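You operate a simulated robot arm through the tools that you are given. There is no shell and no other tool. Be economical: measure what you need, move in short steps, check, and stop when the job is done.

You are at the controls of a simulated robot arm. One attempt, no reset.

JOB
Gauge P5, P6 and P7, then pull up the loose nut.
Fine: to the mark with the red wrench; yellow gauge and wrench are laid on the bench; leave the other ports as they are.

It is judged by the outcome, as a careful person would: the job done as asked, and still so three seconds after it is handed in. It fails if anything else is knocked over, pushed out of place, dropped, spilled or broken.

ROBOT AND FRAMES
A 5-joint arm with a two-finger parallel gripper, fixed in place. Base frame: the origin is at the foot of the arm, x ahead of it, y to its left, z up; the work surface is at about z = 0. Lengths are in m, angles in degrees, forces in N, time in s.
With the tool pointing down near the work surface it reaches from about 0.26 to 0.6 m from the base axis. Its first joint turns from -66.0 to 66.0 degrees. The tool tilts only in the upright plane through the base axis and itself; it spins freely about its own axis. Payload 1.57 kg.
The tool frame sits at the grasp point between the pads (the TCP): z along the fingers, y along the line on which they close. The tips reach 0.03 m beyond it. Largest opening 0.08 m; finger width 0.017, thickness 0.012; the body of the gripper, 0.04 by 0.082 m, starts 0.08 m behind the TCP.
Orientation is that of the tool frame in the base frame, as a unit quaternion [w, x, y, z]. With the fingers straight down and closing along the base's y, the tool's x points along the base's -x, its y along +y and its z along -z.

CONTROLS
- The arm moves only by the tool jog_arm. Its argument "steps" is a list of rows, each a list of 7 numbers: the shift along the base's x, y, z in units of 500 mm (1.0 is 500 mm), then the turn, a rotation vector about the base's x, y, z in units of 90 degrees (1.0 is 90 degrees), then the finger opening in m, from 0 to 0.08. In form: [[dx, dy, dz, wx, wy, wz, hand], ...]. A call has 1 to 12 rows; each row is the pose to reach, as a shift and turn from the pose commanded when the call began. A call with a number of a shift or a turn outside -1 to 1 is refused whole. Each row takes 0.2 s and may step no farther than 0.05 m and 8.6 degrees from the row before; otherwise, or with a gripper value out of range, the whole call is refused. A pose out of reach is approached as far as the arm can. The call stops where the force on the tool passes 40 N (or 10 N more than at its start, if that is more) or the arm is blocked; 0.2 s more then pass. Each finger travels about 0.153 m/s and halts on what it meets, pressing with about 31 N; the grip force reading is that of the motor and also rises with nothing between the fingers. The clock runs only during rows and for 0.2 s after the last one: add rows that repeat a pose to give the fingers time. The reply holds the time, the measured pose of the TCP, the force on the tool along the base axes, the opening and the grip force, in the units named above and with some noise, with the torque about the TCP (base axes, N m) and any sound that the robot's microphone picked up.
- Cameras (640 x 400 px; columns grow to the right, rows downward): "scene" is fixed at [0.0103, 0.4145, 0.4827]; the picture's right is [-0.83, -0.55, 0.00], its down [-0.52, 0.78, -0.36] and it looks along [0.20, -0.30, -0.93] (base axes); focal length 214 px, centre (320, 200). "wrist" rides on the gripper at [0.072, -0.007, -0.122] in the tool frame; the picture's right is [0.09, 1.00, 0.00], its down [-0.84, 0.08, -0.54] and it looks along [-0.54, 0.05, 0.84] (tool axes); focal length 238 px, centre (320, 200). There is no depth. A picture from a camera that has moved, and an enlarged one, comes with that camera's place and axes in the base frame and with its lens.
- snapshot(camera): a new picture of that camera. The clock stands still meanwhile.
- inspect(camera, box): a new picture of the part [left, top, right, bottom] of that camera's present view, enlarged. The clock stands still meanwhile.
- sign_off(): hands the job in; it is judged then, once.

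Work in short steps. Places have to be worked out from the pictures, the camera data and where the tool is seen: move nearer, look again, correct. Check each grasp and each placing, and mend what went wrong. You have 120 turns and 68 pictures in all, those below and enlarged ones among them. Open the gripper and draw the arm clear of the work before you hand the job in, unless the task says otherwise; then end with one line.

The tools are called after "Request:" as name(argument=value, ...) on one line, values as JSON. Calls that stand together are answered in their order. jog_arm: Moves the arm, as the interface text tells. Its arguments: {"type":"object","properties":{"steps":{"type":"array"}},"required":["steps"]} The other tools are called the same way: snapshot (camera) takes a picture; inspect (camera, box) takes an enlarged picture of a part of a camera's view; sign_off () hands the job in.

At the start:

```text
time_s: 0.0
tcp_pos: [0.3222, 0.2053, 0.314]
tool_rot: [0.0, -0.001, 1.0, 0.0]
wrist_force: [-0.1, -0.2, 0.0]
moment: [0.01, 0.01, 0.02]
gripper_width: 0.08
finger_force: 0.0
```

scene: 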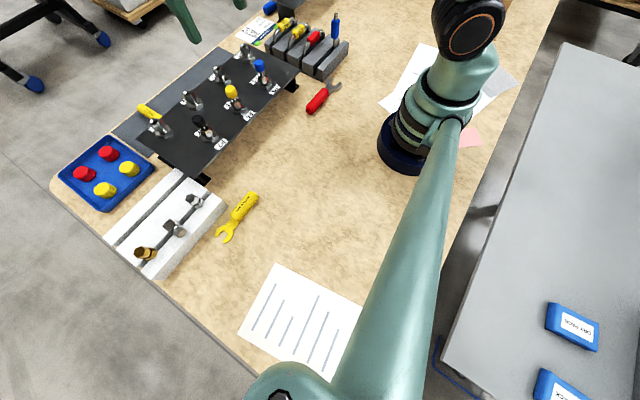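
wrist: 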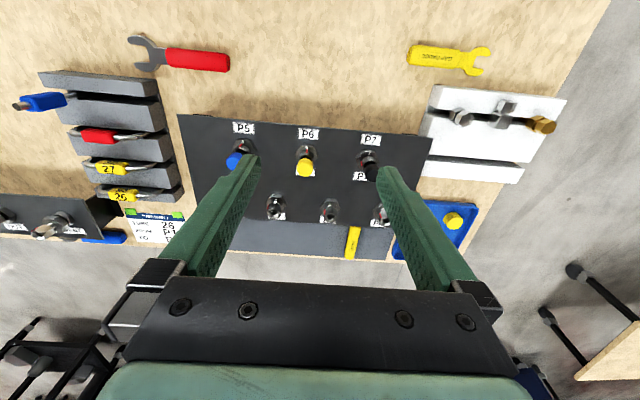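

I'll look closer at the panel, the tools and the card before moving.

Request:
inspect(camera="wrist", box=[170, 100, 490, 300])

Request:
inspect(camera="wrist", box=[0, 30, 240, 250])

Request:
inspect(camera="scene", box=[130, 30, 310, 180])

Request:
inspect(camera="scene", box=[50, 120, 270, 290])

```text
2.00 times, centred on (330, 200) of wrist
camera zoom: at [0.2489, 0.1986, 0.4361], right [-0.09, 1.0, 0.0], down [0.84, 0.08, 0.54], along [0.54, 0.05, -0.84], focal length 477 px, centre (300, 200)
```

zoom: 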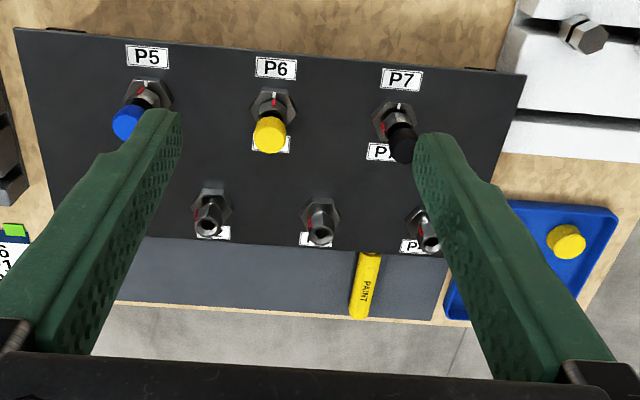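

```text
1.82 times, centred on (120, 140) of wrist
camera zoom: at [0.2489, 0.1986, 0.4361], right [-0.09, 1.0, 0.0], down [0.84, 0.08, 0.54], along [0.54, 0.05, -0.84], focal length 433 px, centre (684, 309)
```

zoom: 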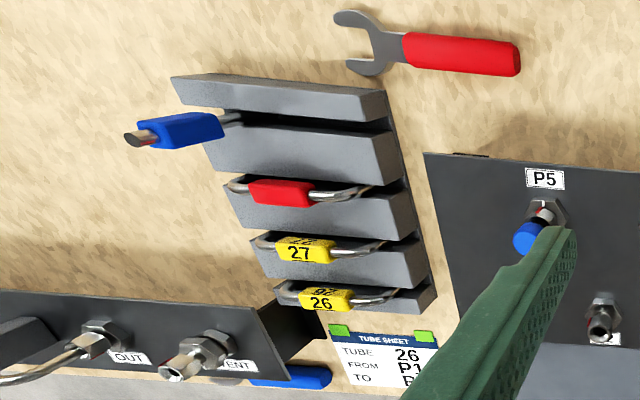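

```text
2.67 times, centred on (220, 105) of scene
camera zoom: at [0.0103, 0.4145, 0.4827], right [-0.83, -0.55, 0.0], down [-0.52, 0.78, -0.36], along [0.2, -0.3, -0.93], focal length 572 px, centre (587, 453)
```

zoom: 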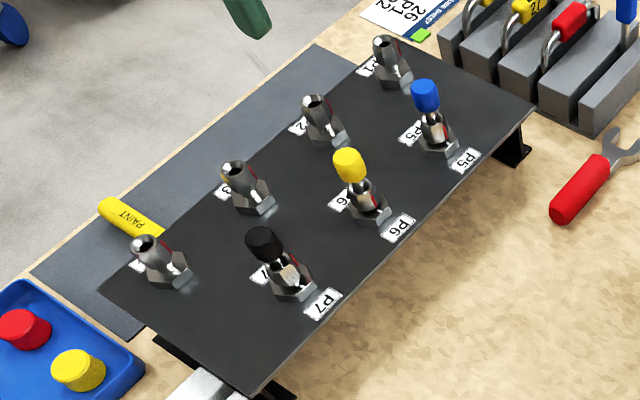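

```text
2.35 times, centred on (160, 205) of scene
camera zoom: at [0.0103, 0.4145, 0.4827], right [-0.83, -0.55, 0.0], down [-0.52, 0.78, -0.36], along [0.2, -0.3, -0.93], focal length 505 px, centre (696, 188)
```

zoom: 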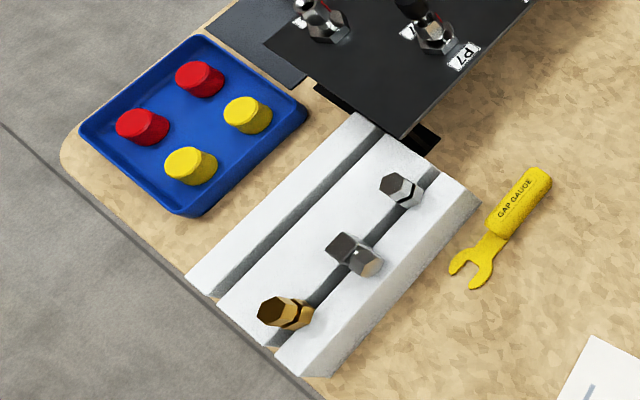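

The panel looks horizontal at z≈0.06 with fittings standing upright; P5, P6 and P7 are at roughly y = 0.09, 0.19 and 0.29 with x ≈ 0.385. I'll lower and tilt the camera for a side view of the gaps and marks.

Request:
jog_arm(steps=[[-0.02, -0.01, -0.05, 0, -0.09, 0, 0.08], [-0.04, -0.02, -0.1, 0, -0.18, 0, 0.08], [-0.06, -0.03, -0.15, 0, -0.27, 0, 0.08], [-0.08, -0.03, -0.2, 0, -0.3, 0, 0.08]])

Request:
snapshot(camera="wrist")

```text
time_s: 1.0
tcp_pos: [0.3066, 0.1644, 0.2381]
tool_rot: [0.155, -0.013, 0.985, 0.08]
wrist_force: [-0.3, 0.2, 0.6]
moment: [-0.02, 0.0, -0.03]
gripper_width: 0.0798
finger_force: 0.1
out of reach, approached as far as the arm can: row 1, 2, 3, 4
```

```text
61 pictures are left
camera wrist: at [0.2003, 0.1385, 0.3294], right [-0.14, 0.98, 0.13], down [0.63, -0.01, 0.78], along [0.77, 0.19, -0.62], focal length 238 px, centre (320, 200)
```

wrist: 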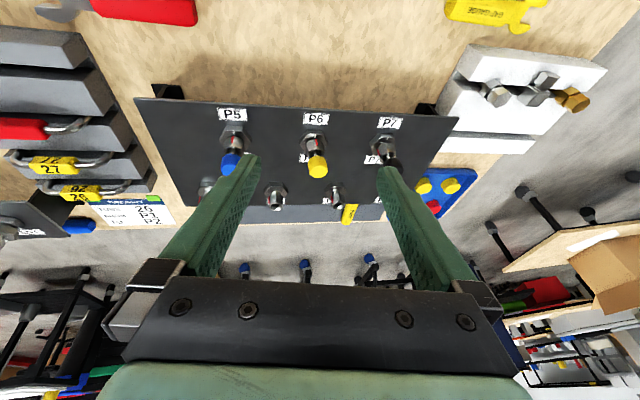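

Request:
inspect(camera="wrist", box=[190, 95, 350, 195])

Request:
inspect(camera="wrist", box=[280, 95, 440, 195])

```text
4.00 times, centred on (270, 145) of wrist
camera zoom: at [0.2003, 0.1385, 0.3294], right [-0.14, 0.98, 0.13], down [0.63, -0.01, 0.78], along [0.77, 0.19, -0.62], focal length 953 px, centre (520, 420)
```

zoom: 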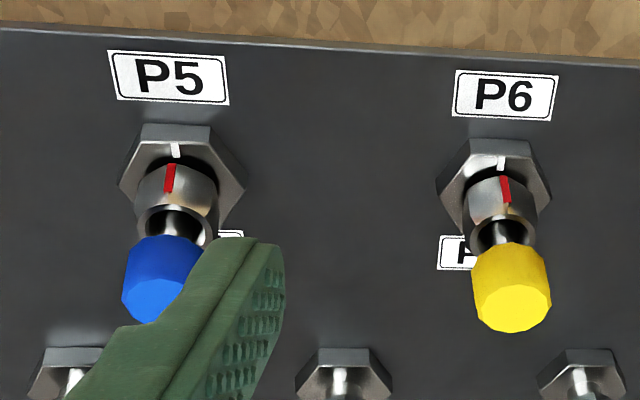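

```text
4.00 times, centred on (360, 145) of wrist
camera zoom: at [0.2003, 0.1385, 0.3294], right [-0.14, 0.98, 0.13], down [0.63, -0.01, 0.78], along [0.77, 0.19, -0.62], focal length 953 px, centre (160, 420)
```

zoom: 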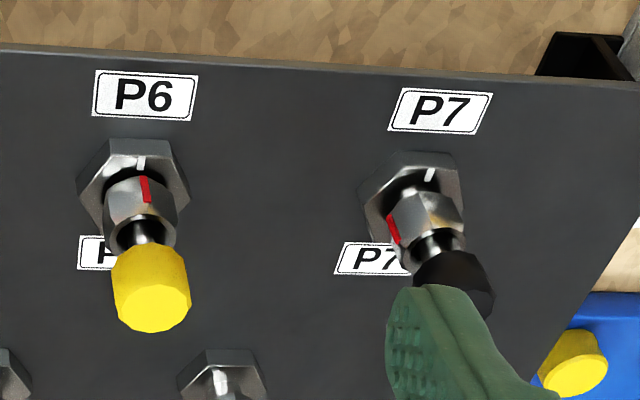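

P5 and P6 show red nut marks near the white tick, and P7's is turned off it, but the gauge decides. Next I'll level the tool and go above the yellow gauge.

Request:
jog_arm(steps=[[-0.01, 0.09, 0.02, 0, 0.08, 0, 0.08], [-0.02, 0.18, 0.02, 0, 0.16, 0, 0.08], [-0.04, 0.27, 0.02, 0, 0.24, 0, 0.08], [-0.064, 0.36, 0.02, 0, 0.3, 0, 0.08], [-0.064, 0.36, 0.02, 0, 0.3, 0, 0.08]])

```text
time_s: 2.2
tcp_pos: [0.2683, 0.3485, 0.2469]
tool_rot: [0.01, 0.009, 1.0, 0.013]
wrist_force: [-0.1, -0.5, -0.3]
moment: [0.0, 0.02, 0.02]
gripper_width: 0.0797
finger_force: 0.1
out of reach, approached as far as the arm can: row 2, 3, 4, 5
```

Request:
jog_arm(steps=[[-0.02, 0.02, -0.04, -0.0166, 0.0127, 0.0115, 0.08], [-0.047, 0.023, -0.09, -0.0166, 0.0127, 0.0115, 0.08]])

Request:
jog_arm(steps=[[0, 0, 0, 0, 0, 0.09, 0.08], [0, 0, 0, 0, 0, 0.18, 0.08], [0, 0, 0, 0, 0, 0.27, 0.08], [0, 0, 0, 0, 0, 0.36, 0.08], [0, 0, 0, 0, 0, 0.45, 0.08], [0, 0, 0, 0, 0, 0.54, 0.08], [0, 0, 0, 0, 0, 0.63, 0.08], [0, 0, 0, 0, 0, 0.72, 0.08], [0, 0, 0, 0, 0, 0.81, 0.08], [0, 0, 0, 0, 0, 0.9, 0.08], [0, 0, 0, 0, 0, 0.99, 0.08], [0, 0, 0, 0, 0, 1.0, 0.08]])

Request:
snapshot(camera="wrist")

```text
time_s: 2.8
tcp_pos: [0.2458, 0.3592, 0.2024]
tool_rot: [0.0, 0.0, 1.0, -0.001]
wrist_force: [-0.2, -0.1, -0.3]
moment: [0.0, -0.03, 0.0]
gripper_width: 0.08
finger_force: 0.0
```

```text
time_s: 5.4
tcp_pos: [0.2457, 0.3581, 0.2038]
tool_rot: [0.0, 0.709, -0.706, 0.0]
wrist_force: [0.0, 0.5, -0.2]
moment: [0.01, 0.01, -0.01]
gripper_width: 0.0799
finger_force: 0.1
```

```text
58 pictures are left
camera wrist: at [0.2518, 0.2882, 0.3255], right [-1.0, -0.1, 0.0], down [-0.08, 0.84, 0.54], along [-0.05, 0.54, -0.84], focal length 238 px, centre (320, 200)
```

wrist: 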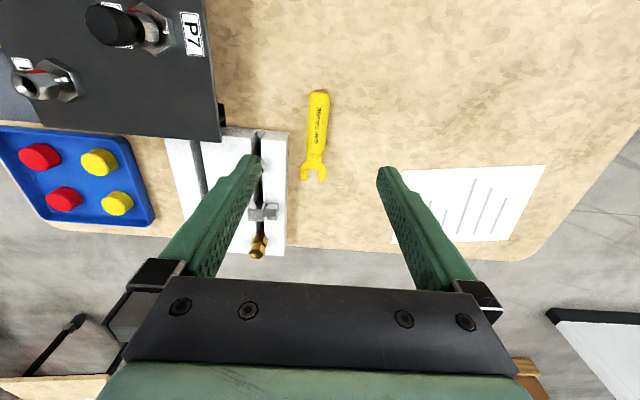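

The gauge handle centreline is at x≈0.249, from y 0.335 to 0.40, with the fork pointing +y and the white block close on the +x side. I'll descend over the near end of the handle with a reduced opening, then check.

Request:
jog_arm(steps=[[0.004, 0, -0.09, 0, 0, 0.025, 0.05], [0.007, 0, -0.18, 0, 0, 0.025, 0.045], [0.007, 0, -0.25, 0, 0, 0.025, 0.045], [0.007, 0, -0.25, 0, 0, 0.025, 0.045]])

Request:
snapshot(camera="wrist")

```text
time_s: 6.4
tcp_pos: [0.249, 0.3594, 0.0769]
tool_rot: [0.0, 0.721, -0.692, 0.0]
wrist_force: [-0.8, -0.2, 0.2]
moment: [-0.03, 0.01, 0.0]
gripper_width: 0.0451
finger_force: 0.0
```

```text
57 pictures are left
camera wrist: at [0.2583, 0.2887, 0.1991], right [-0.99, -0.13, 0.0], down [-0.11, 0.83, 0.54], along [-0.07, 0.54, -0.84], focal length 238 px, centre (320, 200)
```

wrist: 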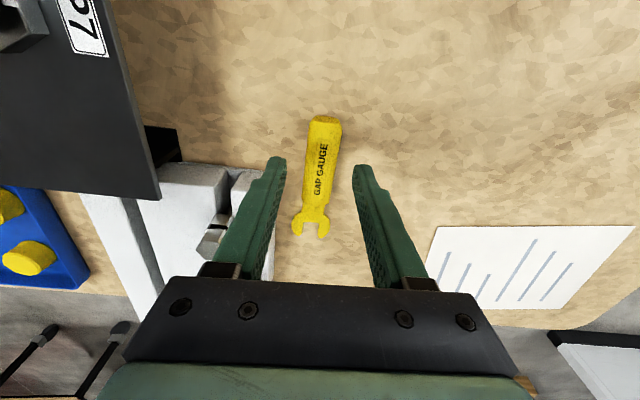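

Request:
jog_arm(steps=[[-0.001, 0, -0.04, 0, 0, -0.005, 0.045], [-0.001, 0, -0.08, 0, 0, -0.005, 0.045], [-0.001, 0, -0.081, 0, 0, -0.005, 0.045], [-0.001, 0, -0.081, 0, 0, -0.005, 0.0], [-0.001, 0, -0.081, 0, 0, -0.005, 0.0], [-0.001, 0, -0.081, 0, 0, -0.005, 0.0]])

Request:
snapshot(camera="wrist")

```text
time_s: 7.8
tcp_pos: [0.2507, 0.3596, 0.039]
tool_rot: [0.0, 0.718, -0.696, 0.001]
wrist_force: [-0.4, -0.1, -0.3]
moment: [0.0, 0.02, -0.03]
gripper_width: 0.0249
finger_force: 31.1
```

```text
56 pictures are left
camera wrist: at [0.2579, 0.2891, 0.1605], right [-0.99, -0.12, 0.0], down [-0.1, 0.83, 0.54], along [-0.07, 0.54, -0.84], focal length 238 px, centre (320, 200)
```

wrist: 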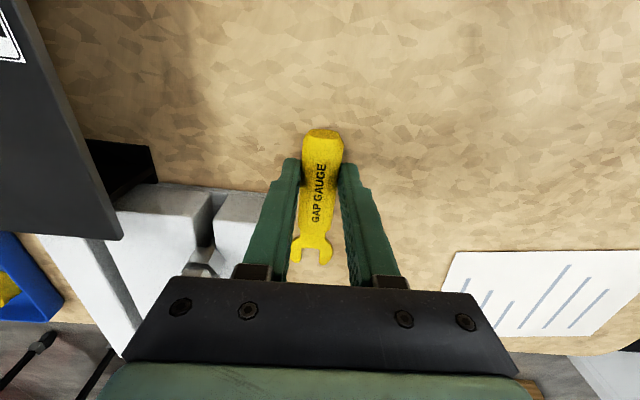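

The grip is firm on the handle (0.025 m wide). I'll lift and rotate so the fork points along +x, in front of P7.

Request:
jog_arm(steps=[[0, 0, 0.08, 0, 0, 0, 0.0], [0, -0.02, 0.17, 0, 0, 0, 0.0], [0, -0.04, 0.26, 0, 0, -0.02, 0.0]])

Request:
jog_arm(steps=[[0, -0.01, 0.03, 0, 0, -0.09, 0.0], [0, -0.02, 0.04, 0, 0, -0.18, 0.0], [0, -0.03, 0.04, 0, 0, -0.27, 0.0], [0, -0.04, 0.04, 0, 0, -0.36, 0.0], [0, -0.05, 0.04, 0, 0, -0.45, 0.0], [0, -0.06, 0.04, 0, 0, -0.54, 0.0], [0, -0.07, 0.04, 0, 0, -0.63, 0.0], [0, -0.08, 0.04, 0, 0, -0.72, 0.0], [0, -0.08, 0.04, 0, 0, -0.81, 0.0], [0, -0.08, 0.04, 0, 0, -0.9, 0.0], [0, -0.08, 0.04, 0, 0, -0.99, 0.0], [0, -0.08, 0.04, 0, 0, -1.0, 0.0]])

Request:
snapshot(camera="wrist")

Request:
snapshot(camera="scene")

```text
time_s: 8.6
tcp_pos: [0.2498, 0.3386, 0.1693]
tool_rot: [0.0, 0.707, -0.707, 0.001]
wrist_force: [-0.3, 0.5, -0.6]
moment: [0.01, 0.0, 0.02]
gripper_width: 0.0248
finger_force: 30.8
```

```text
time_s: 11.2
tcp_pos: [0.2501, 0.2988, 0.1886]
tool_rot: [0.0, 0.001, 1.0, 0.0]
wrist_force: [-0.2, -0.7, -0.9]
moment: [0.0, -0.02, 0.02]
gripper_width: 0.0248
finger_force: 30.9
```

```text
55 pictures are left
camera wrist: at [0.1766, 0.2931, 0.3101], right [-0.09, 1.0, 0.0], down [0.84, 0.08, 0.54], along [0.54, 0.05, -0.84], focal length 238 px, centre (320, 200)
```

wrist: 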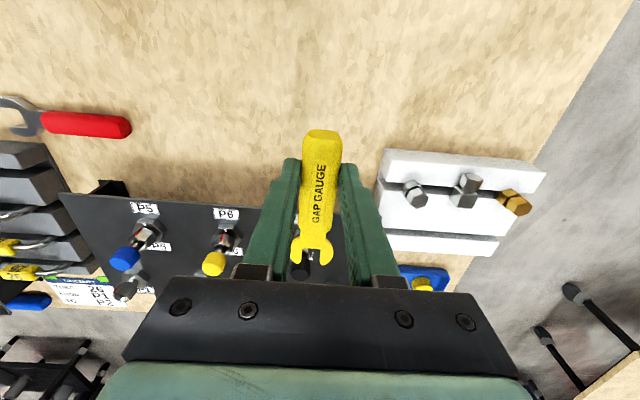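

```text
54 pictures are left
```

scene: 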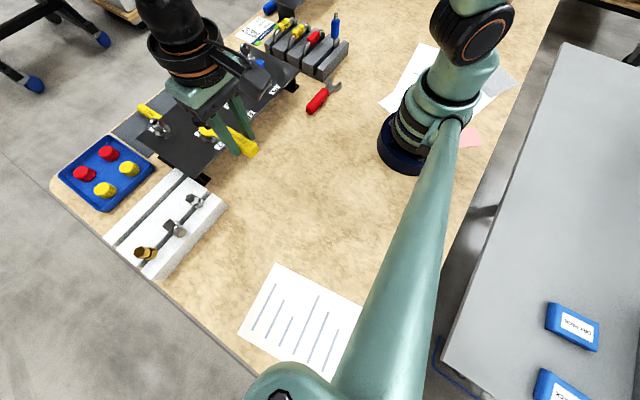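

The gauge hangs level along +x, with its tip about 0.09 m ahead of the TCP and 0.028 m below it. I'll move in front of P7 (axis ≈ 0.397, 0.292) a little above gap height and look closely.

Request:
jog_arm(steps=[[0.012, -0.01, -0.06, 0, 0, 0, 0.0], [0.024, -0.018, -0.118, 0, 0, 0, 0.0], [0.024, -0.018, -0.118, 0, 0, 0, 0.0]])

Request:
inspect(camera="wrist", box=[240, 130, 400, 330])

Request:
inspect(camera="scene", box=[130, 60, 290, 160])

```text
time_s: 12.0
tcp_pos: [0.2627, 0.2901, 0.1278]
tool_rot: [0.0, -0.001, 1.0, 0.0]
wrist_force: [0.5, 0.2, -0.8]
moment: [0.01, 0.0, -0.02]
gripper_width: 0.0249
finger_force: 30.8
```

```text
2.00 times, centred on (320, 230) of wrist
camera zoom: at [0.1886, 0.2839, 0.25], right [-0.09, 1.0, 0.0], down [0.84, 0.08, 0.54], along [0.54, 0.05, -0.84], focal length 477 px, centre (320, 140)
```

zoom: 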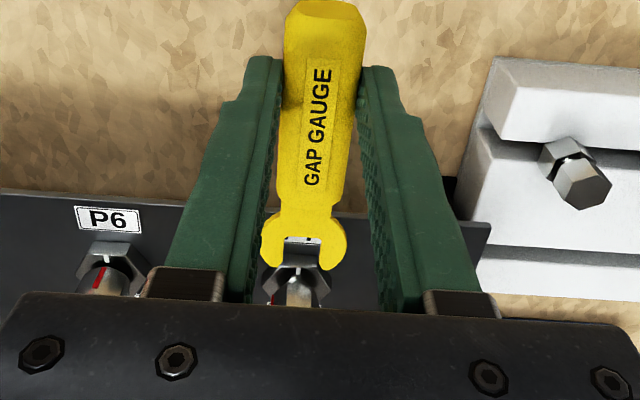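

```text
4.00 times, centred on (210, 110) of scene
camera zoom: at [0.0103, 0.4145, 0.4827], right [-0.83, -0.55, 0.0], down [-0.52, 0.78, -0.36], along [0.2, -0.3, -0.93], focal length 858 px, centre (760, 560)
```

zoom: 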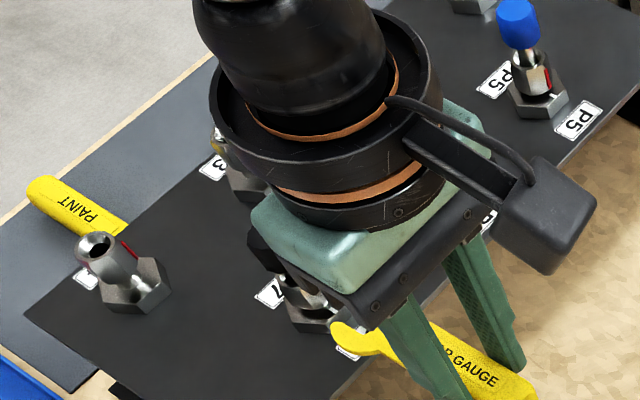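

The fork lines up laterally with P7 to within 1 mm. I'll advance so the prong tips hang over the front of the body hex, ahead of the nut, and lower gently to feel its top.

Request:
jog_arm(steps=[[0.03, 0, 0, 0, 0, 0, 0.0], [0.056, 0, -0.016, 0, 0, 0, 0.0], [0.056, 0, -0.024, 0, 0, 0, 0.0], [0.056, 0, -0.024, 0, 0, 0, 0.0]])

Request:
inspect(camera="wrist", box=[240, 180, 400, 280])

Request:
inspect(camera="scene", box=[170, 95, 250, 155])

```text
time_s: 13.0
tcp_pos: [0.2889, 0.2918, 0.1164]
tool_rot: [0.0, 0.0, 1.0, -0.001]
wrist_force: [-0.2, -0.5, 0.5]
moment: [0.01, 0.0, -0.02]
gripper_width: 0.025
finger_force: 31.4
```

```text
4.00 times, centred on (320, 230) of wrist
camera zoom: at [0.2161, 0.2845, 0.2382], right [-0.09, 1.0, 0.0], down [0.84, 0.08, 0.54], along [0.54, 0.05, -0.84], focal length 953 px, centre (320, 80)
```

zoom: 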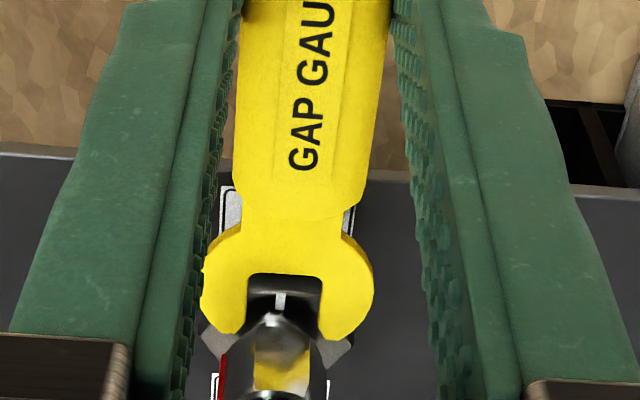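

```text
6.67 times, centred on (210, 125) of scene
camera zoom: at [0.0103, 0.4145, 0.4827], right [-0.83, -0.55, 0.0], down [-0.52, 0.78, -0.36], along [0.2, -0.3, -0.93], focal length 1430 px, centre (1053, 700)
```

zoom: 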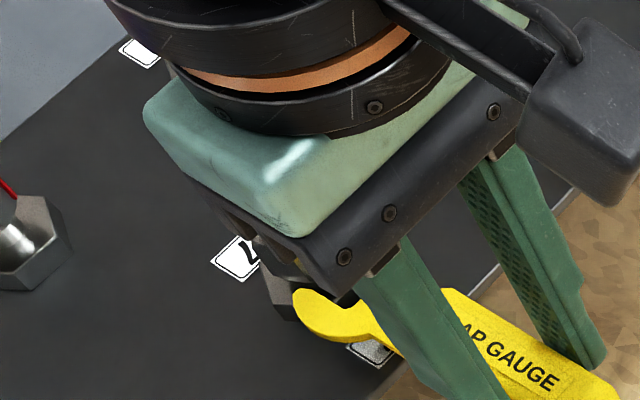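

Request:
jog_arm(steps=[[0, 0, -0.003, 0, 0, 0, 0.0], [0, 0, -0.006, 0, 0, 0, 0.0], [0, 0, -0.009, 0, 0, 0, 0.0], [0, 0, -0.009, 0, 0, 0, 0.0]])

Request:
jog_arm(steps=[[0, 0, -0.003, 0, 0, 0, 0.0], [0, 0, -0.003, 0, 0, 0, 0.0]])

Request:
jog_arm(steps=[[0, 0, -0.003, 0, 0, 0, 0.0], [0, 0, -0.003, 0, 0, 0, 0.0]])

```text
time_s: 14.0
tcp_pos: [0.2901, 0.2914, 0.1129]
tool_rot: [0.001, -0.001, 1.0, 0.001]
wrist_force: [-2.0, -1.1, 9.1]
moment: [-0.1, -0.86, -0.11]
gripper_width: 0.0247
finger_force: 31.3
```

```text
time_s: 14.6
tcp_pos: [0.2896, 0.2915, 0.1111]
tool_rot: [0.001, -0.002, 1.0, 0.001]
wrist_force: [0.0, 1.8, 8.7]
moment: [0.09, -0.8, 0.19]
gripper_width: 0.0246
finger_force: 30.7
```

```text
time_s: 15.2
tcp_pos: [0.2896, 0.2901, 0.1098]
tool_rot: [0.001, 0.0, 1.0, 0.001]
wrist_force: [2.7, 3.2, 7.7]
moment: [0.05, -0.86, 0.19]
gripper_width: 0.0248
finger_force: 31.1
```

Contact came at TCP z≈0.1125 and held about 8 N, so the gauge may have pitched slightly. I'll ease up and look.

Request:
jog_arm(steps=[[0, 0, 0.004, 0, 0, 0, 0.0], [0, 0, 0.006, 0, 0, 0, 0.0], [0, 0, 0.006, 0, 0, 0, 0.0]])

Request:
inspect(camera="wrist", box=[240, 180, 400, 280])

Request:
inspect(camera="scene", box=[180, 100, 260, 150])

```text
time_s: 16.0
tcp_pos: [0.2882, 0.2901, 0.113]
tool_rot: [0.0, -0.001, 1.0, 0.0]
wrist_force: [-0.9, -0.3, -0.2]
moment: [0.01, 0.01, 0.01]
gripper_width: 0.0249
finger_force: 31.0
```

```text
4.00 times, centred on (320, 230) of wrist
camera zoom: at [0.2156, 0.2844, 0.2346], right [-0.09, 1.0, 0.0], down [0.84, 0.08, 0.54], along [0.54, 0.05, -0.84], focal length 953 px, centre (320, 80)
```

zoom: 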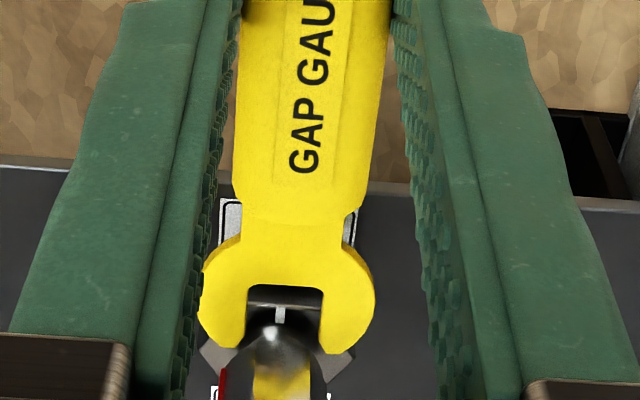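

```text
8.00 times, centred on (220, 125) of scene
camera zoom: at [0.0103, 0.4145, 0.4827], right [-0.83, -0.55, 0.0], down [-0.52, 0.78, -0.36], along [0.2, -0.3, -0.93], focal length 1716 px, centre (1120, 800)
```

zoom: 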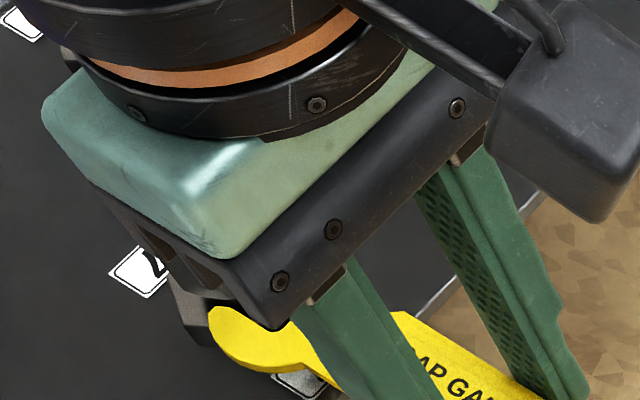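

The tip pitched up about 3° in the grip. Pressing it flat on open bench will re-level it and give me an exact reference, so I'll back off and do that at about (0.20, 0.20).

Request:
jog_arm(steps=[[-0.04, 0, 0.06, 0, 0, 0, 0.0], [-0.1, -0.06, 0.08, 0, 0, 0, 0.0], [-0.15, -0.13, 0.06, 0, 0, 0, 0.0], [-0.176, -0.18, 0.0, 0, 0, 0, 0.0], [-0.176, -0.18, -0.06, 0, 0, 0, 0.0], [-0.176, -0.18, -0.12, 0, 0, 0, 0.0], [-0.176, -0.18, -0.12, 0, 0, 0, 0.0]])

Request:
jog_arm(steps=[[0, 0, -0.008, 0, 0, 0, 0.0], [0, 0, -0.016, 0, 0, 0, 0.0], [0, 0, -0.022, 0, 0, 0, 0.0], [0, 0, -0.022, 0, 0, 0, 0.0]])

```text
time_s: 17.6
tcp_pos: [0.2009, 0.1999, 0.0525]
tool_rot: [0.001, 0.0, 1.0, 0.0]
wrist_force: [-0.1, -0.3, -1.8]
moment: [0.02, -0.01, -0.02]
gripper_width: 0.0246
finger_force: 31.4
```

```text
time_s: 18.6
tcp_pos: [0.2016, 0.2008, 0.0418]
tool_rot: [-0.001, 0.0, 1.0, 0.0]
wrist_force: [0.8, 0.2, -0.3]
moment: [-0.03, 0.02, 0.0]
gripper_width: 0.0248
finger_force: 31.1
```

Request:
jog_arm(steps=[[0, 0, -0.003, 0, 0, 0, 0.0], [0, 0, -0.006, 0, 0, 0, 0.0], [0, 0, -0.006, 0, 0, 0, 0.0]])

Request:
jog_arm(steps=[[0, 0, -0.002, 0, 0, 0, 0.0], [0, 0, -0.004, 0, 0, 0, 0.0], [0, 0, -0.004, 0, 0, 0, 0.0]])

```text
time_s: 19.4
tcp_pos: [0.2013, 0.2013, 0.0398]
tool_rot: [0.0, -0.001, 1.0, 0.0]
wrist_force: [-2.9, -3.3, 20.1]
moment: [-0.09, 0.61, 0.06]
gripper_width: 0.0248
finger_force: 31.1
```

```text
time_s: 20.0
tcp_pos: [0.203, 0.2013, 0.0379]
tool_rot: [0.0, 0.0, 1.0, -0.001]
wrist_force: [-0.7, -0.1, 10.1]
moment: [-0.05, 0.34, 0.01]
gripper_width: 0.025
finger_force: 31.0
stopped in row 2: the force on the tool passed its limit at 44 N (the readings are from after the stop); the commanded pose is now the measured one
```

The force rise shows the gauge seated flat on the bench at TCP z≈0.038. I'll lift a little and check its attitude.

Request:
jog_arm(steps=[[0, 0, 0.03, 0, 0, 0, 0.0], [0, 0, 0.08, 0, 0, 0, 0.0], [0.02, 0, 0.15, 0, 0, 0, 0.0], [0.02, 0, 0.15, 0, 0, 0, 0.0]])

Request:
inspect(camera="wrist", box=[240, 180, 400, 280])

```text
time_s: 21.0
tcp_pos: [0.2129, 0.2017, 0.1126]
tool_rot: [0.001, 0.0, 1.0, 0.0]
wrist_force: [0.2, -0.4, -0.9]
moment: [0.01, 0.0, -0.02]
gripper_width: 0.0251
finger_force: 31.0
```

```text
4.00 times, centred on (320, 230) of wrist
camera zoom: at [0.1397, 0.1946, 0.2341], right [-0.09, 1.0, 0.0], down [0.84, 0.08, 0.54], along [0.54, 0.05, -0.84], focal length 953 px, centre (320, 80)
```

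zoom: 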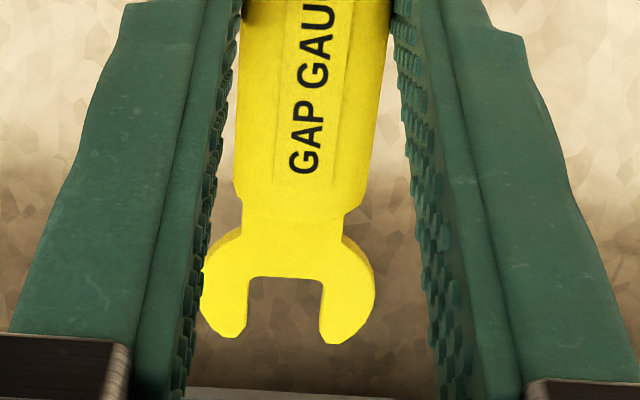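

It looks level again, with the gauge bottom about 0.038 m below the TCP. I'll return to P7 and feel for the body top in finer steps.

Request:
jog_arm(steps=[[0.0, 0.06, 0.04, 0, 0, 0, 0.0], [0.02, 0.12, 0.04, 0, 0, 0, 0.0], [0.06, 0.178, 0.04, 0, 0, 0, 0.0], [0.13, 0.178, 0.03, 0, 0, 0, 0.0], [0.152, 0.178, 0.01, 0, 0, 0, 0.0], [0.152, 0.178, 0.01, 0, 0, 0, 0.0]])

Request:
jog_arm(steps=[[0, 0, -0.002, 0, 0, 0, 0.0], [0, 0, -0.002, 0, 0, 0, 0.0]])

Request:
jog_arm(steps=[[0, 0, -0.002, 0, 0, 0, 0.0], [0, 0, -0.002, 0, 0, 0, 0.0]])

```text
time_s: 22.4
tcp_pos: [0.2888, 0.289, 0.1166]
tool_rot: [0.0, -0.001, 1.0, 0.0]
wrist_force: [0.8, 0.2, -0.2]
moment: [0.0, 0.04, 0.0]
gripper_width: 0.0252
finger_force: 31.0
```

```text
time_s: 23.0
tcp_pos: [0.2884, 0.2899, 0.1171]
tool_rot: [0.001, 0.0, 1.0, 0.0]
wrist_force: [-0.7, -0.6, -0.3]
moment: [0.03, -0.01, -0.01]
gripper_width: 0.025
finger_force: 31.1
```

```text
time_s: 23.6
tcp_pos: [0.2881, 0.2891, 0.1158]
tool_rot: [0.0, 0.0, 1.0, 0.0]
wrist_force: [-0.1, 0.0, -0.1]
moment: [0.0, 0.01, -0.01]
gripper_width: 0.0247
finger_force: 30.9
```

Request:
jog_arm(steps=[[0, 0, -0.002, 0, 0, 0, 0.0], [0, 0, -0.002, 0, 0, 0, 0.0]])

Request:
jog_arm(steps=[[0, 0, -0.002, 0, 0, 0, 0.0], [0, 0, -0.002, 0, 0, 0, 0.0]])

```text
time_s: 24.2
tcp_pos: [0.2879, 0.2888, 0.1143]
tool_rot: [-0.001, 0.0, 1.0, 0.0]
wrist_force: [-0.1, -1.6, -0.1]
moment: [-0.04, 0.03, -0.02]
gripper_width: 0.0247
finger_force: 31.4
```

```text
time_s: 24.8
tcp_pos: [0.2891, 0.2894, 0.1135]
tool_rot: [0.0, 0.0, 1.0, -0.001]
wrist_force: [0.8, 0.8, -1.4]
moment: [-0.02, -0.02, 0.02]
gripper_width: 0.025
finger_force: 31.1
```

Request:
jog_arm(steps=[[0, 0, -0.002, 0, 0, 0, 0.0], [0, 0, -0.002, 0, 0, 0, 0.0]])

Request:
jog_arm(steps=[[0, 0, -0.002, 0, 0, 0, 0.0], [0, 0, -0.002, 0, 0, 0, 0.0]])

Request:
inspect(camera="wrist", box=[260, 215, 360, 280])

```text
time_s: 25.4
tcp_pos: [0.2894, 0.2892, 0.112]
tool_rot: [0.001, 0.0, 1.0, 0.001]
wrist_force: [0.1, -1.2, 3.1]
moment: [-0.06, -0.33, -0.05]
gripper_width: 0.0248
finger_force: 30.2
```

```text
time_s: 26.0
tcp_pos: [0.2887, 0.2898, 0.1106]
tool_rot: [0.001, 0.0, 1.0, 0.001]
wrist_force: [-0.8, -1.0, 9.9]
moment: [-0.04, -0.8, -0.07]
gripper_width: 0.0249
finger_force: 31.8
```

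```text
6.15 times, centred on (310, 248) of wrist
camera zoom: at [0.2155, 0.2837, 0.2332], right [-0.09, 1.0, 0.0], down [0.84, 0.08, 0.54], along [0.54, 0.05, -0.84], focal length 1467 px, centre (382, -92)
```

zoom: 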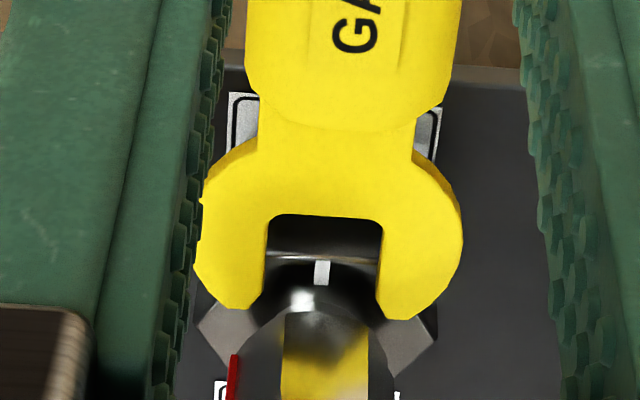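

Body top found at about TCP z 0.1117. I'll raise just clear of it and push the fork forward under the P7 nut in small steps, watching the x force.

Request:
jog_arm(steps=[[0, 0, 0.0028, 0, 0, 0, 0.0], [0, 0, 0.0028, 0, 0, 0, 0.0]])

Request:
jog_arm(steps=[[0.005, 0, 0, 0, 0, 0, 0.0], [0.01, 0, 0, 0, 0, 0, 0.0]])

Request:
jog_arm(steps=[[0.004, 0, 0, 0, 0, 0, 0.0], [0.008, 0, 0, 0, 0, 0, 0.0]])

```text
time_s: 26.6
tcp_pos: [0.2882, 0.2879, 0.1116]
tool_rot: [0.0, 0.0, 1.0, 0.0]
wrist_force: [0.3, 0.0, -0.9]
moment: [-0.02, 0.03, -0.03]
gripper_width: 0.0251
finger_force: 31.1
```

```text
time_s: 27.2
tcp_pos: [0.2929, 0.2902, 0.1135]
tool_rot: [0.0, -0.001, 1.0, 0.0]
wrist_force: [-3.5, 2.5, -1.2]
moment: [0.07, 0.13, 0.34]
gripper_width: 0.0249
finger_force: 30.6
```

```text
time_s: 27.8
tcp_pos: [0.2976, 0.289, 0.1136]
tool_rot: [-0.001, 0.0, 1.0, 0.0]
wrist_force: [-0.3, 0.2, -2.2]
moment: [-0.01, 0.09, 0.03]
gripper_width: 0.0249
finger_force: 31.4
```

Request:
jog_arm(steps=[[0.004, 0, 0, 0, 0, 0, 0.0], [0.01, 0, 0, 0, 0, 0, 0.0]])

Request:
inspect(camera="wrist", box=[260, 215, 360, 280])

```text
time_s: 28.4
tcp_pos: [0.3025, 0.2882, 0.1133]
tool_rot: [0.0, 0.0, 1.0, 0.001]
wrist_force: [-0.1, 0.6, 0.0]
moment: [0.01, 0.04, -0.01]
gripper_width: 0.025
finger_force: 30.8
```

```text
6.15 times, centred on (310, 248) of wrist
camera zoom: at [0.2289, 0.2831, 0.2345], right [-0.09, 1.0, 0.0], down [0.84, 0.08, 0.54], along [0.54, 0.05, -0.84], focal length 1467 px, centre (382, -92)
```

zoom: 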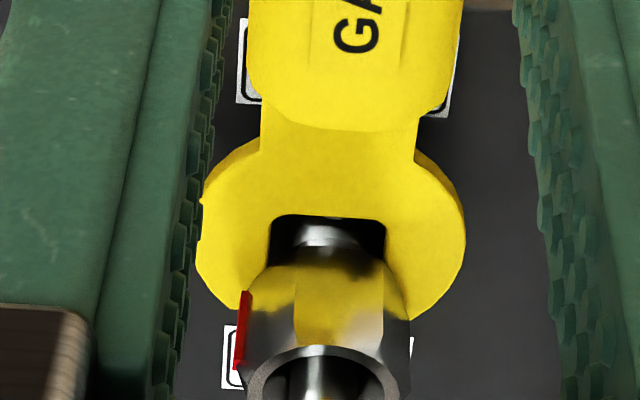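

The prongs are passing under the P7 nut freely, with the neck visible in the slot. I'll push on to the root.

Request:
jog_arm(steps=[[0.005, 0, 0, 0, 0, 0, 0.0], [0.012, 0, 0, 0, 0, 0, 0.0]])

Request:
jog_arm(steps=[[0.006, 0, 0, 0, 0, 0, 0.0], [0.01, 0, 0, 0, 0, 0, 0.0]])

Request:
inspect(camera="wrist", box=[260, 215, 360, 280])

```text
time_s: 29.0
tcp_pos: [0.3086, 0.2886, 0.1131]
tool_rot: [0.0, 0.0, 1.0, 0.0]
wrist_force: [-0.8, -0.6, -1.2]
moment: [0.0, 0.2, 0.01]
gripper_width: 0.0248
finger_force: 31.1
```

```text
time_s: 29.6
tcp_pos: [0.3102, 0.2882, 0.1124]
tool_rot: [-0.003, -0.002, 1.0, -0.002]
wrist_force: [-24.1, 1.8, 9.0]
moment: [0.18, 0.23, 0.18]
gripper_width: 0.0248
finger_force: 31.3
```

```text
6.15 times, centred on (310, 248) of wrist
camera zoom: at [0.2387, 0.283, 0.2345], right [-0.1, 1.0, 0.0], down [0.84, 0.08, 0.54], along [0.54, 0.05, -0.84], focal length 1467 px, centre (382, -92)
```

zoom: 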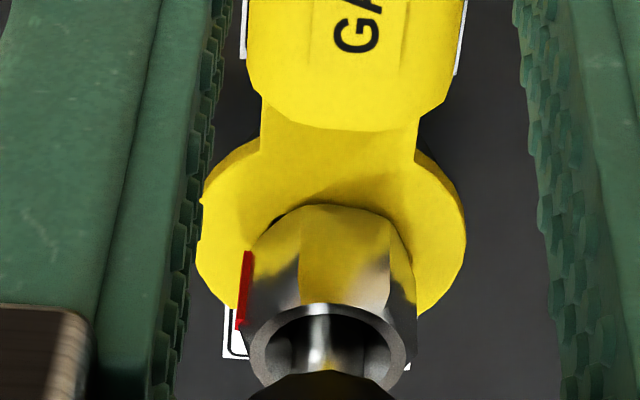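

P7 took the gauge to the root (24 N only at the seat), so P7 is loose. I'll withdraw straight back and go to P6 at the same height.

Request:
jog_arm(steps=[[-0.006, 0, 0, 0, 0, 0, 0.0], [-0.03, 0, 0, 0, 0, 0, 0.0], [-0.06, 0, 0, 0, 0, 0, 0.0], [-0.08, 0, 0, 0, 0, 0, 0.0], [-0.08, 0, 0, 0, 0, 0, 0.0]])

Request:
jog_arm(steps=[[0, -0.05, 0.04, 0, 0, 0, 0.0], [0, -0.12, 0.04, 0, 0, 0, 0.0], [0, -0.2, 0.02, 0, 0, 0, 0.0], [0, -0.2, 0.0, 0, 0, 0, 0.0], [0, -0.2, 0, 0, 0, 0, 0.0]])

Request:
inspect(camera="wrist", box=[240, 190, 400, 290])

```text
time_s: 30.8
tcp_pos: [0.2723, 0.289, 0.1121]
tool_rot: [0.001, 0.0, 1.0, 0.001]
wrist_force: [0.1, 0.7, -1.5]
moment: [0.03, 0.03, -0.02]
gripper_width: 0.0251
finger_force: 31.1
```

```text
time_s: 32.0
tcp_pos: [0.2721, 0.1881, 0.1115]
tool_rot: [-0.001, 0.0, 1.0, 0.0]
wrist_force: [0.7, 0.3, -1.3]
moment: [-0.01, 0.03, -0.01]
gripper_width: 0.0248
finger_force: 31.1
```

```text
4.00 times, centred on (320, 240) of wrist
camera zoom: at [0.1993, 0.1834, 0.2329], right [-0.09, 1.0, 0.0], down [0.84, 0.08, 0.54], along [0.54, 0.05, -0.84], focal length 953 px, centre (320, 40)
```

zoom: 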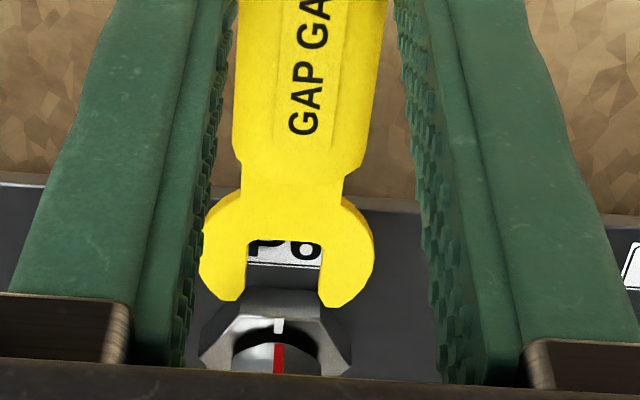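

P6 is well lined up, and its red mark sits at the white tick. I'll advance to the nut edge, then push gently.

Request:
jog_arm(steps=[[0.016, 0.002, 0, 0, 0, 0, 0.0], [0.034, 0.002, 0, 0, 0, 0, 0.0], [0.034, 0.002, 0, 0, 0, 0, 0.0]])

Request:
jog_arm(steps=[[0.004, 0, 0, 0, 0, 0, 0.0], [0.008, 0, 0, 0, 0, 0, 0.0]])

Request:
inspect(camera="wrist", box=[260, 215, 360, 280])

```text
time_s: 32.8
tcp_pos: [0.2905, 0.1912, 0.1128]
tool_rot: [0.001, 0.0, 1.0, 0.0]
wrist_force: [0.4, 0.0, -0.4]
moment: [0.01, 0.01, 0.03]
gripper_width: 0.0247
finger_force: 31.4
```

```text
time_s: 33.4
tcp_pos: [0.2921, 0.1902, 0.1122]
tool_rot: [-0.003, -0.002, 1.0, -0.002]
wrist_force: [-20.4, 0.1, 7.7]
moment: [0.07, 0.01, -0.12]
gripper_width: 0.0249
finger_force: 31.2
```

```text
6.15 times, centred on (310, 248) of wrist
camera zoom: at [0.2193, 0.1844, 0.2346], right [-0.09, 1.0, 0.0], down [0.84, 0.08, 0.54], along [0.53, 0.05, -0.84], focal length 1467 px, centre (382, -92)
```

zoom: 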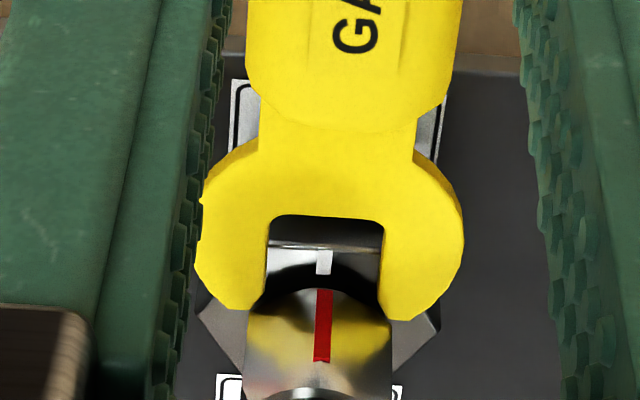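

P6 stopped the gauge at the nut edge (20 N, no entry), so P6 is tight. Next I'll back off and go to P5.

Request:
jog_arm(steps=[[-0.01, 0, 0, 0, 0, 0, 0.0], [-0.046, 0, 0, 0, 0, 0, 0.0], [-0.046, 0, 0, 0, 0, 0, 0.0]])

Request:
jog_arm(steps=[[0, -0.05, 0.04, 0, 0, 0, 0.0], [0, -0.12, 0.04, 0, 0, 0, 0.0], [0, -0.2, 0.02, 0, 0, 0, 0.0], [0, -0.2, 0.0, 0, 0, 0, 0.0], [0, -0.2, 0, 0, 0, 0, 0.0]])

Request:
inspect(camera="wrist", box=[240, 190, 400, 290])

```text
time_s: 34.2
tcp_pos: [0.2709, 0.1922, 0.1133]
tool_rot: [0.002, 0.0, 1.0, 0.001]
wrist_force: [0.9, -0.5, -0.4]
moment: [-0.01, -0.01, 0.01]
gripper_width: 0.0254
finger_force: 31.4
```

```text
time_s: 35.4
tcp_pos: [0.2727, 0.0897, 0.1125]
tool_rot: [-0.001, 0.0, 1.0, 0.0]
wrist_force: [-0.2, 0.0, -0.5]
moment: [0.0, -0.02, -0.02]
gripper_width: 0.025
finger_force: 31.0
```

```text
4.00 times, centred on (320, 240) of wrist
camera zoom: at [0.1988, 0.0832, 0.2349], right [-0.09, 1.0, 0.0], down [0.84, 0.08, 0.54], along [0.54, 0.05, -0.84], focal length 953 px, centre (320, 40)
```

zoom: 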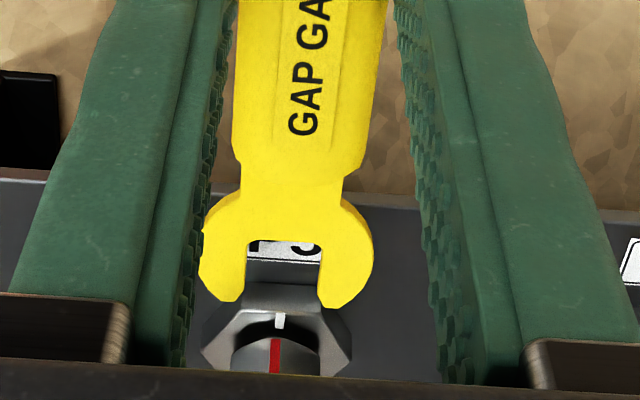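

Request:
jog_arm(steps=[[0.016, 0, 0, 0, 0, 0, 0.0], [0.034, 0, 0, 0, 0, 0, 0.0], [0.034, 0, 0, 0, 0, 0, 0.0]])

Request:
jog_arm(steps=[[0.004, 0, 0, 0, 0, 0, 0.0], [0.008, 0, 0, 0, 0, 0, 0.0]])

Request:
inspect(camera="wrist", box=[260, 215, 360, 280])

```text
time_s: 36.2
tcp_pos: [0.29, 0.089, 0.1133]
tool_rot: [0.0, 0.0, 1.0, 0.0]
wrist_force: [0.1, -0.7, -0.8]
moment: [-0.02, 0.01, -0.01]
gripper_width: 0.025
finger_force: 31.1
```

```text
time_s: 36.8
tcp_pos: [0.2926, 0.0907, 0.1119]
tool_rot: [-0.001, 0.0, 1.0, -0.001]
wrist_force: [-7.9, 1.7, 0.2]
moment: [0.05, 0.27, 0.17]
gripper_width: 0.0248
finger_force: 30.7
```

```text
6.15 times, centred on (310, 248) of wrist
camera zoom: at [0.2189, 0.0841, 0.2346], right [-0.09, 1.0, 0.0], down [0.84, 0.08, 0.54], along [0.54, 0.05, -0.84], focal length 1467 px, centre (382, -92)
```

zoom: 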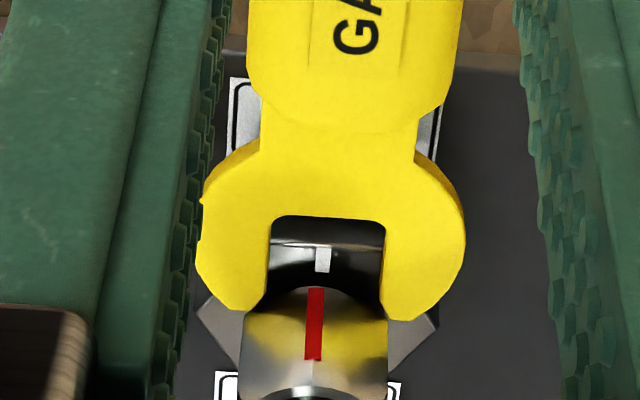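

It's meeting resistance at the same edge as on P6. A little more push should confirm it.

Request:
jog_arm(steps=[[0.003, 0, 0, 0, 0, 0, 0.0], [0.005, 0, 0, 0, 0, 0, 0.0]])

```text
time_s: 37.4
tcp_pos: [0.2928, 0.0894, 0.1128]
tool_rot: [-0.004, 0.0, 1.0, -0.001]
wrist_force: [-26.7, 6.3, 6.3]
moment: [0.22, 0.28, 0.47]
gripper_width: 0.0249
finger_force: 31.0
```

P5 refuses it too (27 N, no entry), so P7 is the only loose nut. I'll back off and lay the gauge on clear bench around (0.205, 0.22).

Request:
jog_arm(steps=[[-0.01, 0, 0, 0, 0, 0, 0.0], [-0.07, 0, 0.01, 0, 0, 0, 0.0], [-0.09, 0.08, 0.05, 0, 0, 0, 0.0], [-0.13, 0.16, 0.05, 0, 0, 0, 0.0], [-0.17, 0.24, 0.03, 0, 0, 0, 0.0], [-0.185, 0.26, -0.04, 0, 0, 0, 0.0], [-0.185, 0.26, -0.12, 0, 0, 0, 0.0], [-0.185, 0.26, -0.14, 0, 0, 0, 0.0], [-0.185, 0.26, -0.14, 0, 0, 0, 0.0]])

Request:
jog_arm(steps=[[0, 0, -0.003, 0, 0, 0, 0.0], [0, 0, -0.006, 0, 0, 0, 0.0], [0, 0, -0.006, 0, 0, 0, 0.0]])

```text
time_s: 39.4
tcp_pos: [0.2023, 0.2226, 0.043]
tool_rot: [0.0, 0.0, 1.0, 0.0]
wrist_force: [0.0, -0.2, -0.6]
moment: [-0.02, 0.05, -0.01]
gripper_width: 0.0252
finger_force: 31.0
```

```text
time_s: 40.2
tcp_pos: [0.2026, 0.2212, 0.0399]
tool_rot: [0.0, 0.001, 1.0, 0.0]
wrist_force: [0.5, -0.2, -0.4]
moment: [0.0, 0.02, 0.05]
gripper_width: 0.0248
finger_force: 30.9
```

Request:
jog_arm(steps=[[0, 0, -0.002, 0, 0, 0, 0.0], [0, 0, -0.004, 0, 0, 0, 0.0], [0, 0, -0.004, 0, 0, 0, 0.0]])

```text
time_s: 41.0
tcp_pos: [0.2021, 0.2215, 0.0373]
tool_rot: [0.0, 0.001, 1.0, 0.001]
wrist_force: [1.4, -2.3, 8.5]
moment: [-0.1, 0.18, 0.04]
gripper_width: 0.0249
finger_force: 30.6
```

The gauge has touched the bench. I'll release it and rise, then look.

Request:
jog_arm(steps=[[0, 0, 0, 0, 0, 0, 0.035], [0, 0, 0, 0, 0, 0, 0.05], [0, 0, 0, 0, 0, 0, 0.05], [0, 0, 0.06, 0, 0, 0, 0.05], [0, 0, 0.15, 0, 0, 0, 0.05], [0, 0, 0.24, 0, 0, 0, 0.06]])

Request:
snapshot(camera="wrist")

Request:
snapshot(camera="scene")

```text
time_s: 42.4
tcp_pos: [0.2029, 0.22, 0.1541]
tool_rot: [0.0, 0.001, 1.0, 0.0]
wrist_force: [0.8, 0.0, -0.1]
moment: [0.01, -0.01, 0.01]
gripper_width: 0.0602
finger_force: 0.0
```

```text
39 pictures are left
camera wrist: at [0.1291, 0.2132, 0.2771], right [-0.09, 1.0, 0.0], down [0.84, 0.08, 0.54], along [0.54, 0.05, -0.84], focal length 238 px, centre (320, 200)
```

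wrist: 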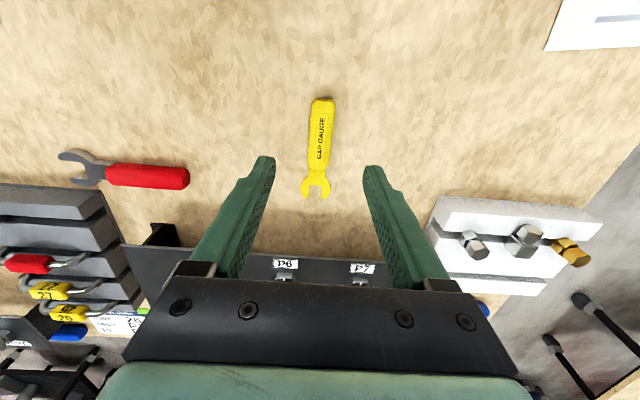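

```text
38 pictures are left
```

scene: 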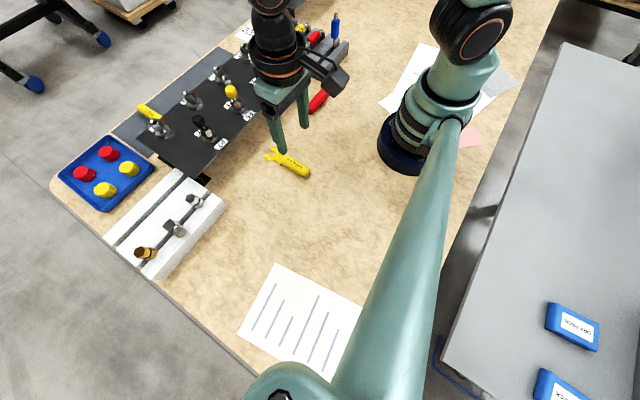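

The gauge lies flat on the bench. I'll now spin the tool and move above the red wrench (handle around (0.283, 0.02), jaws toward -y).

Request:
jog_arm(steps=[[0.03, -0.04, 0.04, 0, 0, -0.09, 0.06], [0.06, -0.08, 0.04, 0, 0, -0.18, 0.06], [0.09, -0.12, 0.04, 0, 0, -0.27, 0.06], [0.11, -0.16, 0.04, 0, 0, -0.36, 0.06], [0.12, -0.2, 0.04, 0, 0, -0.45, 0.06], [0.13, -0.24, 0.04, 0, 0, -0.54, 0.06], [0.14, -0.28, 0.04, 0, 0, -0.63, 0.06], [0.15, -0.32, 0.04, 0, 0, -0.72, 0.06], [0.16, -0.36, 0.04, 0, 0, -0.81, 0.06], [0.16, -0.38, 0.04, 0, 0, -0.9, 0.06], [0.16, -0.38, 0.04, 0, 0, -0.99, 0.06], [0.16, -0.38, 0.04, 0, 0, -1.0, 0.06]])

Request:
snapshot(camera="wrist")

```text
time_s: 45.0
tcp_pos: [0.2822, 0.0303, 0.1789]
tool_rot: [0.0, 0.708, 0.707, 0.0]
wrist_force: [0.4, 0.3, 0.1]
moment: [0.04, 0.04, -0.03]
gripper_width: 0.0599
finger_force: 0.0
```

```text
37 pictures are left
camera wrist: at [0.2747, 0.103, 0.3004], right [1.0, 0.09, 0.0], down [0.08, -0.84, 0.54], along [0.05, -0.54, -0.84], focal length 238 px, centre (320, 200)
```

wrist: 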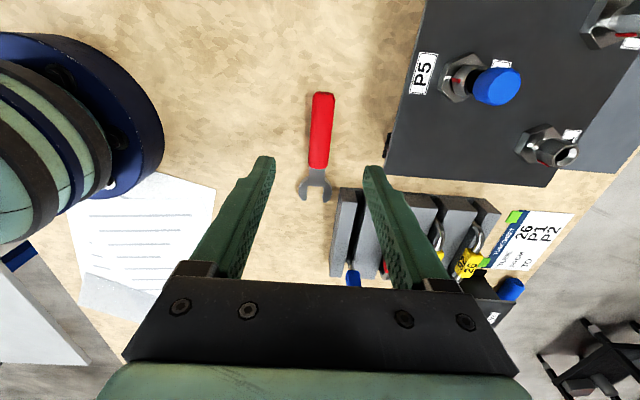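

The wrench handle centreline is x≈0.283, from y 0.06 to -0.036, with the jaws ending at y -0.085. I'll descend at y≈0.015 and grip.

Request:
jog_arm(steps=[[0.001, -0.015, -0.09, 0, 0, 0.015, 0.05], [0.001, -0.03, -0.18, 0, 0, 0.015, 0.05], [0.001, -0.03, -0.25, 0, 0, 0.015, 0.05], [0.001, -0.03, -0.277, 0, 0, 0.015, 0.05], [0.001, -0.03, -0.277, 0, 0, 0.015, 0.05]])

Request:
snapshot(camera="wrist")

```text
time_s: 46.2
tcp_pos: [0.2828, 0.0145, 0.0392]
tool_rot: [0.0, 0.698, 0.716, 0.001]
wrist_force: [0.3, -0.6, 0.0]
moment: [0.05, 0.01, 0.0]
gripper_width: 0.05
finger_force: 0.0
```

```text
36 pictures are left
camera wrist: at [0.2731, 0.087, 0.1609], right [0.99, 0.12, 0.0], down [0.1, -0.83, 0.54], along [0.06, -0.54, -0.84], focal length 238 px, centre (320, 200)
```

wrist: 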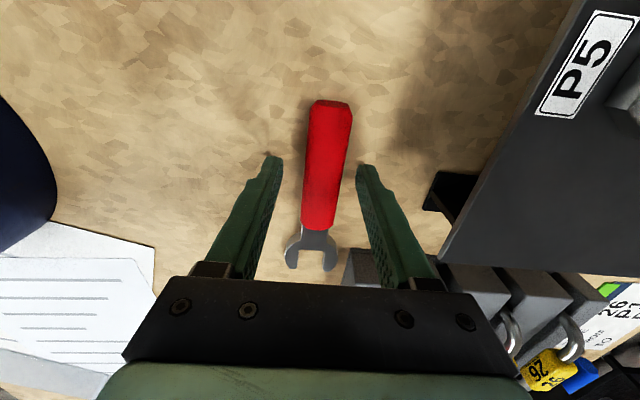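

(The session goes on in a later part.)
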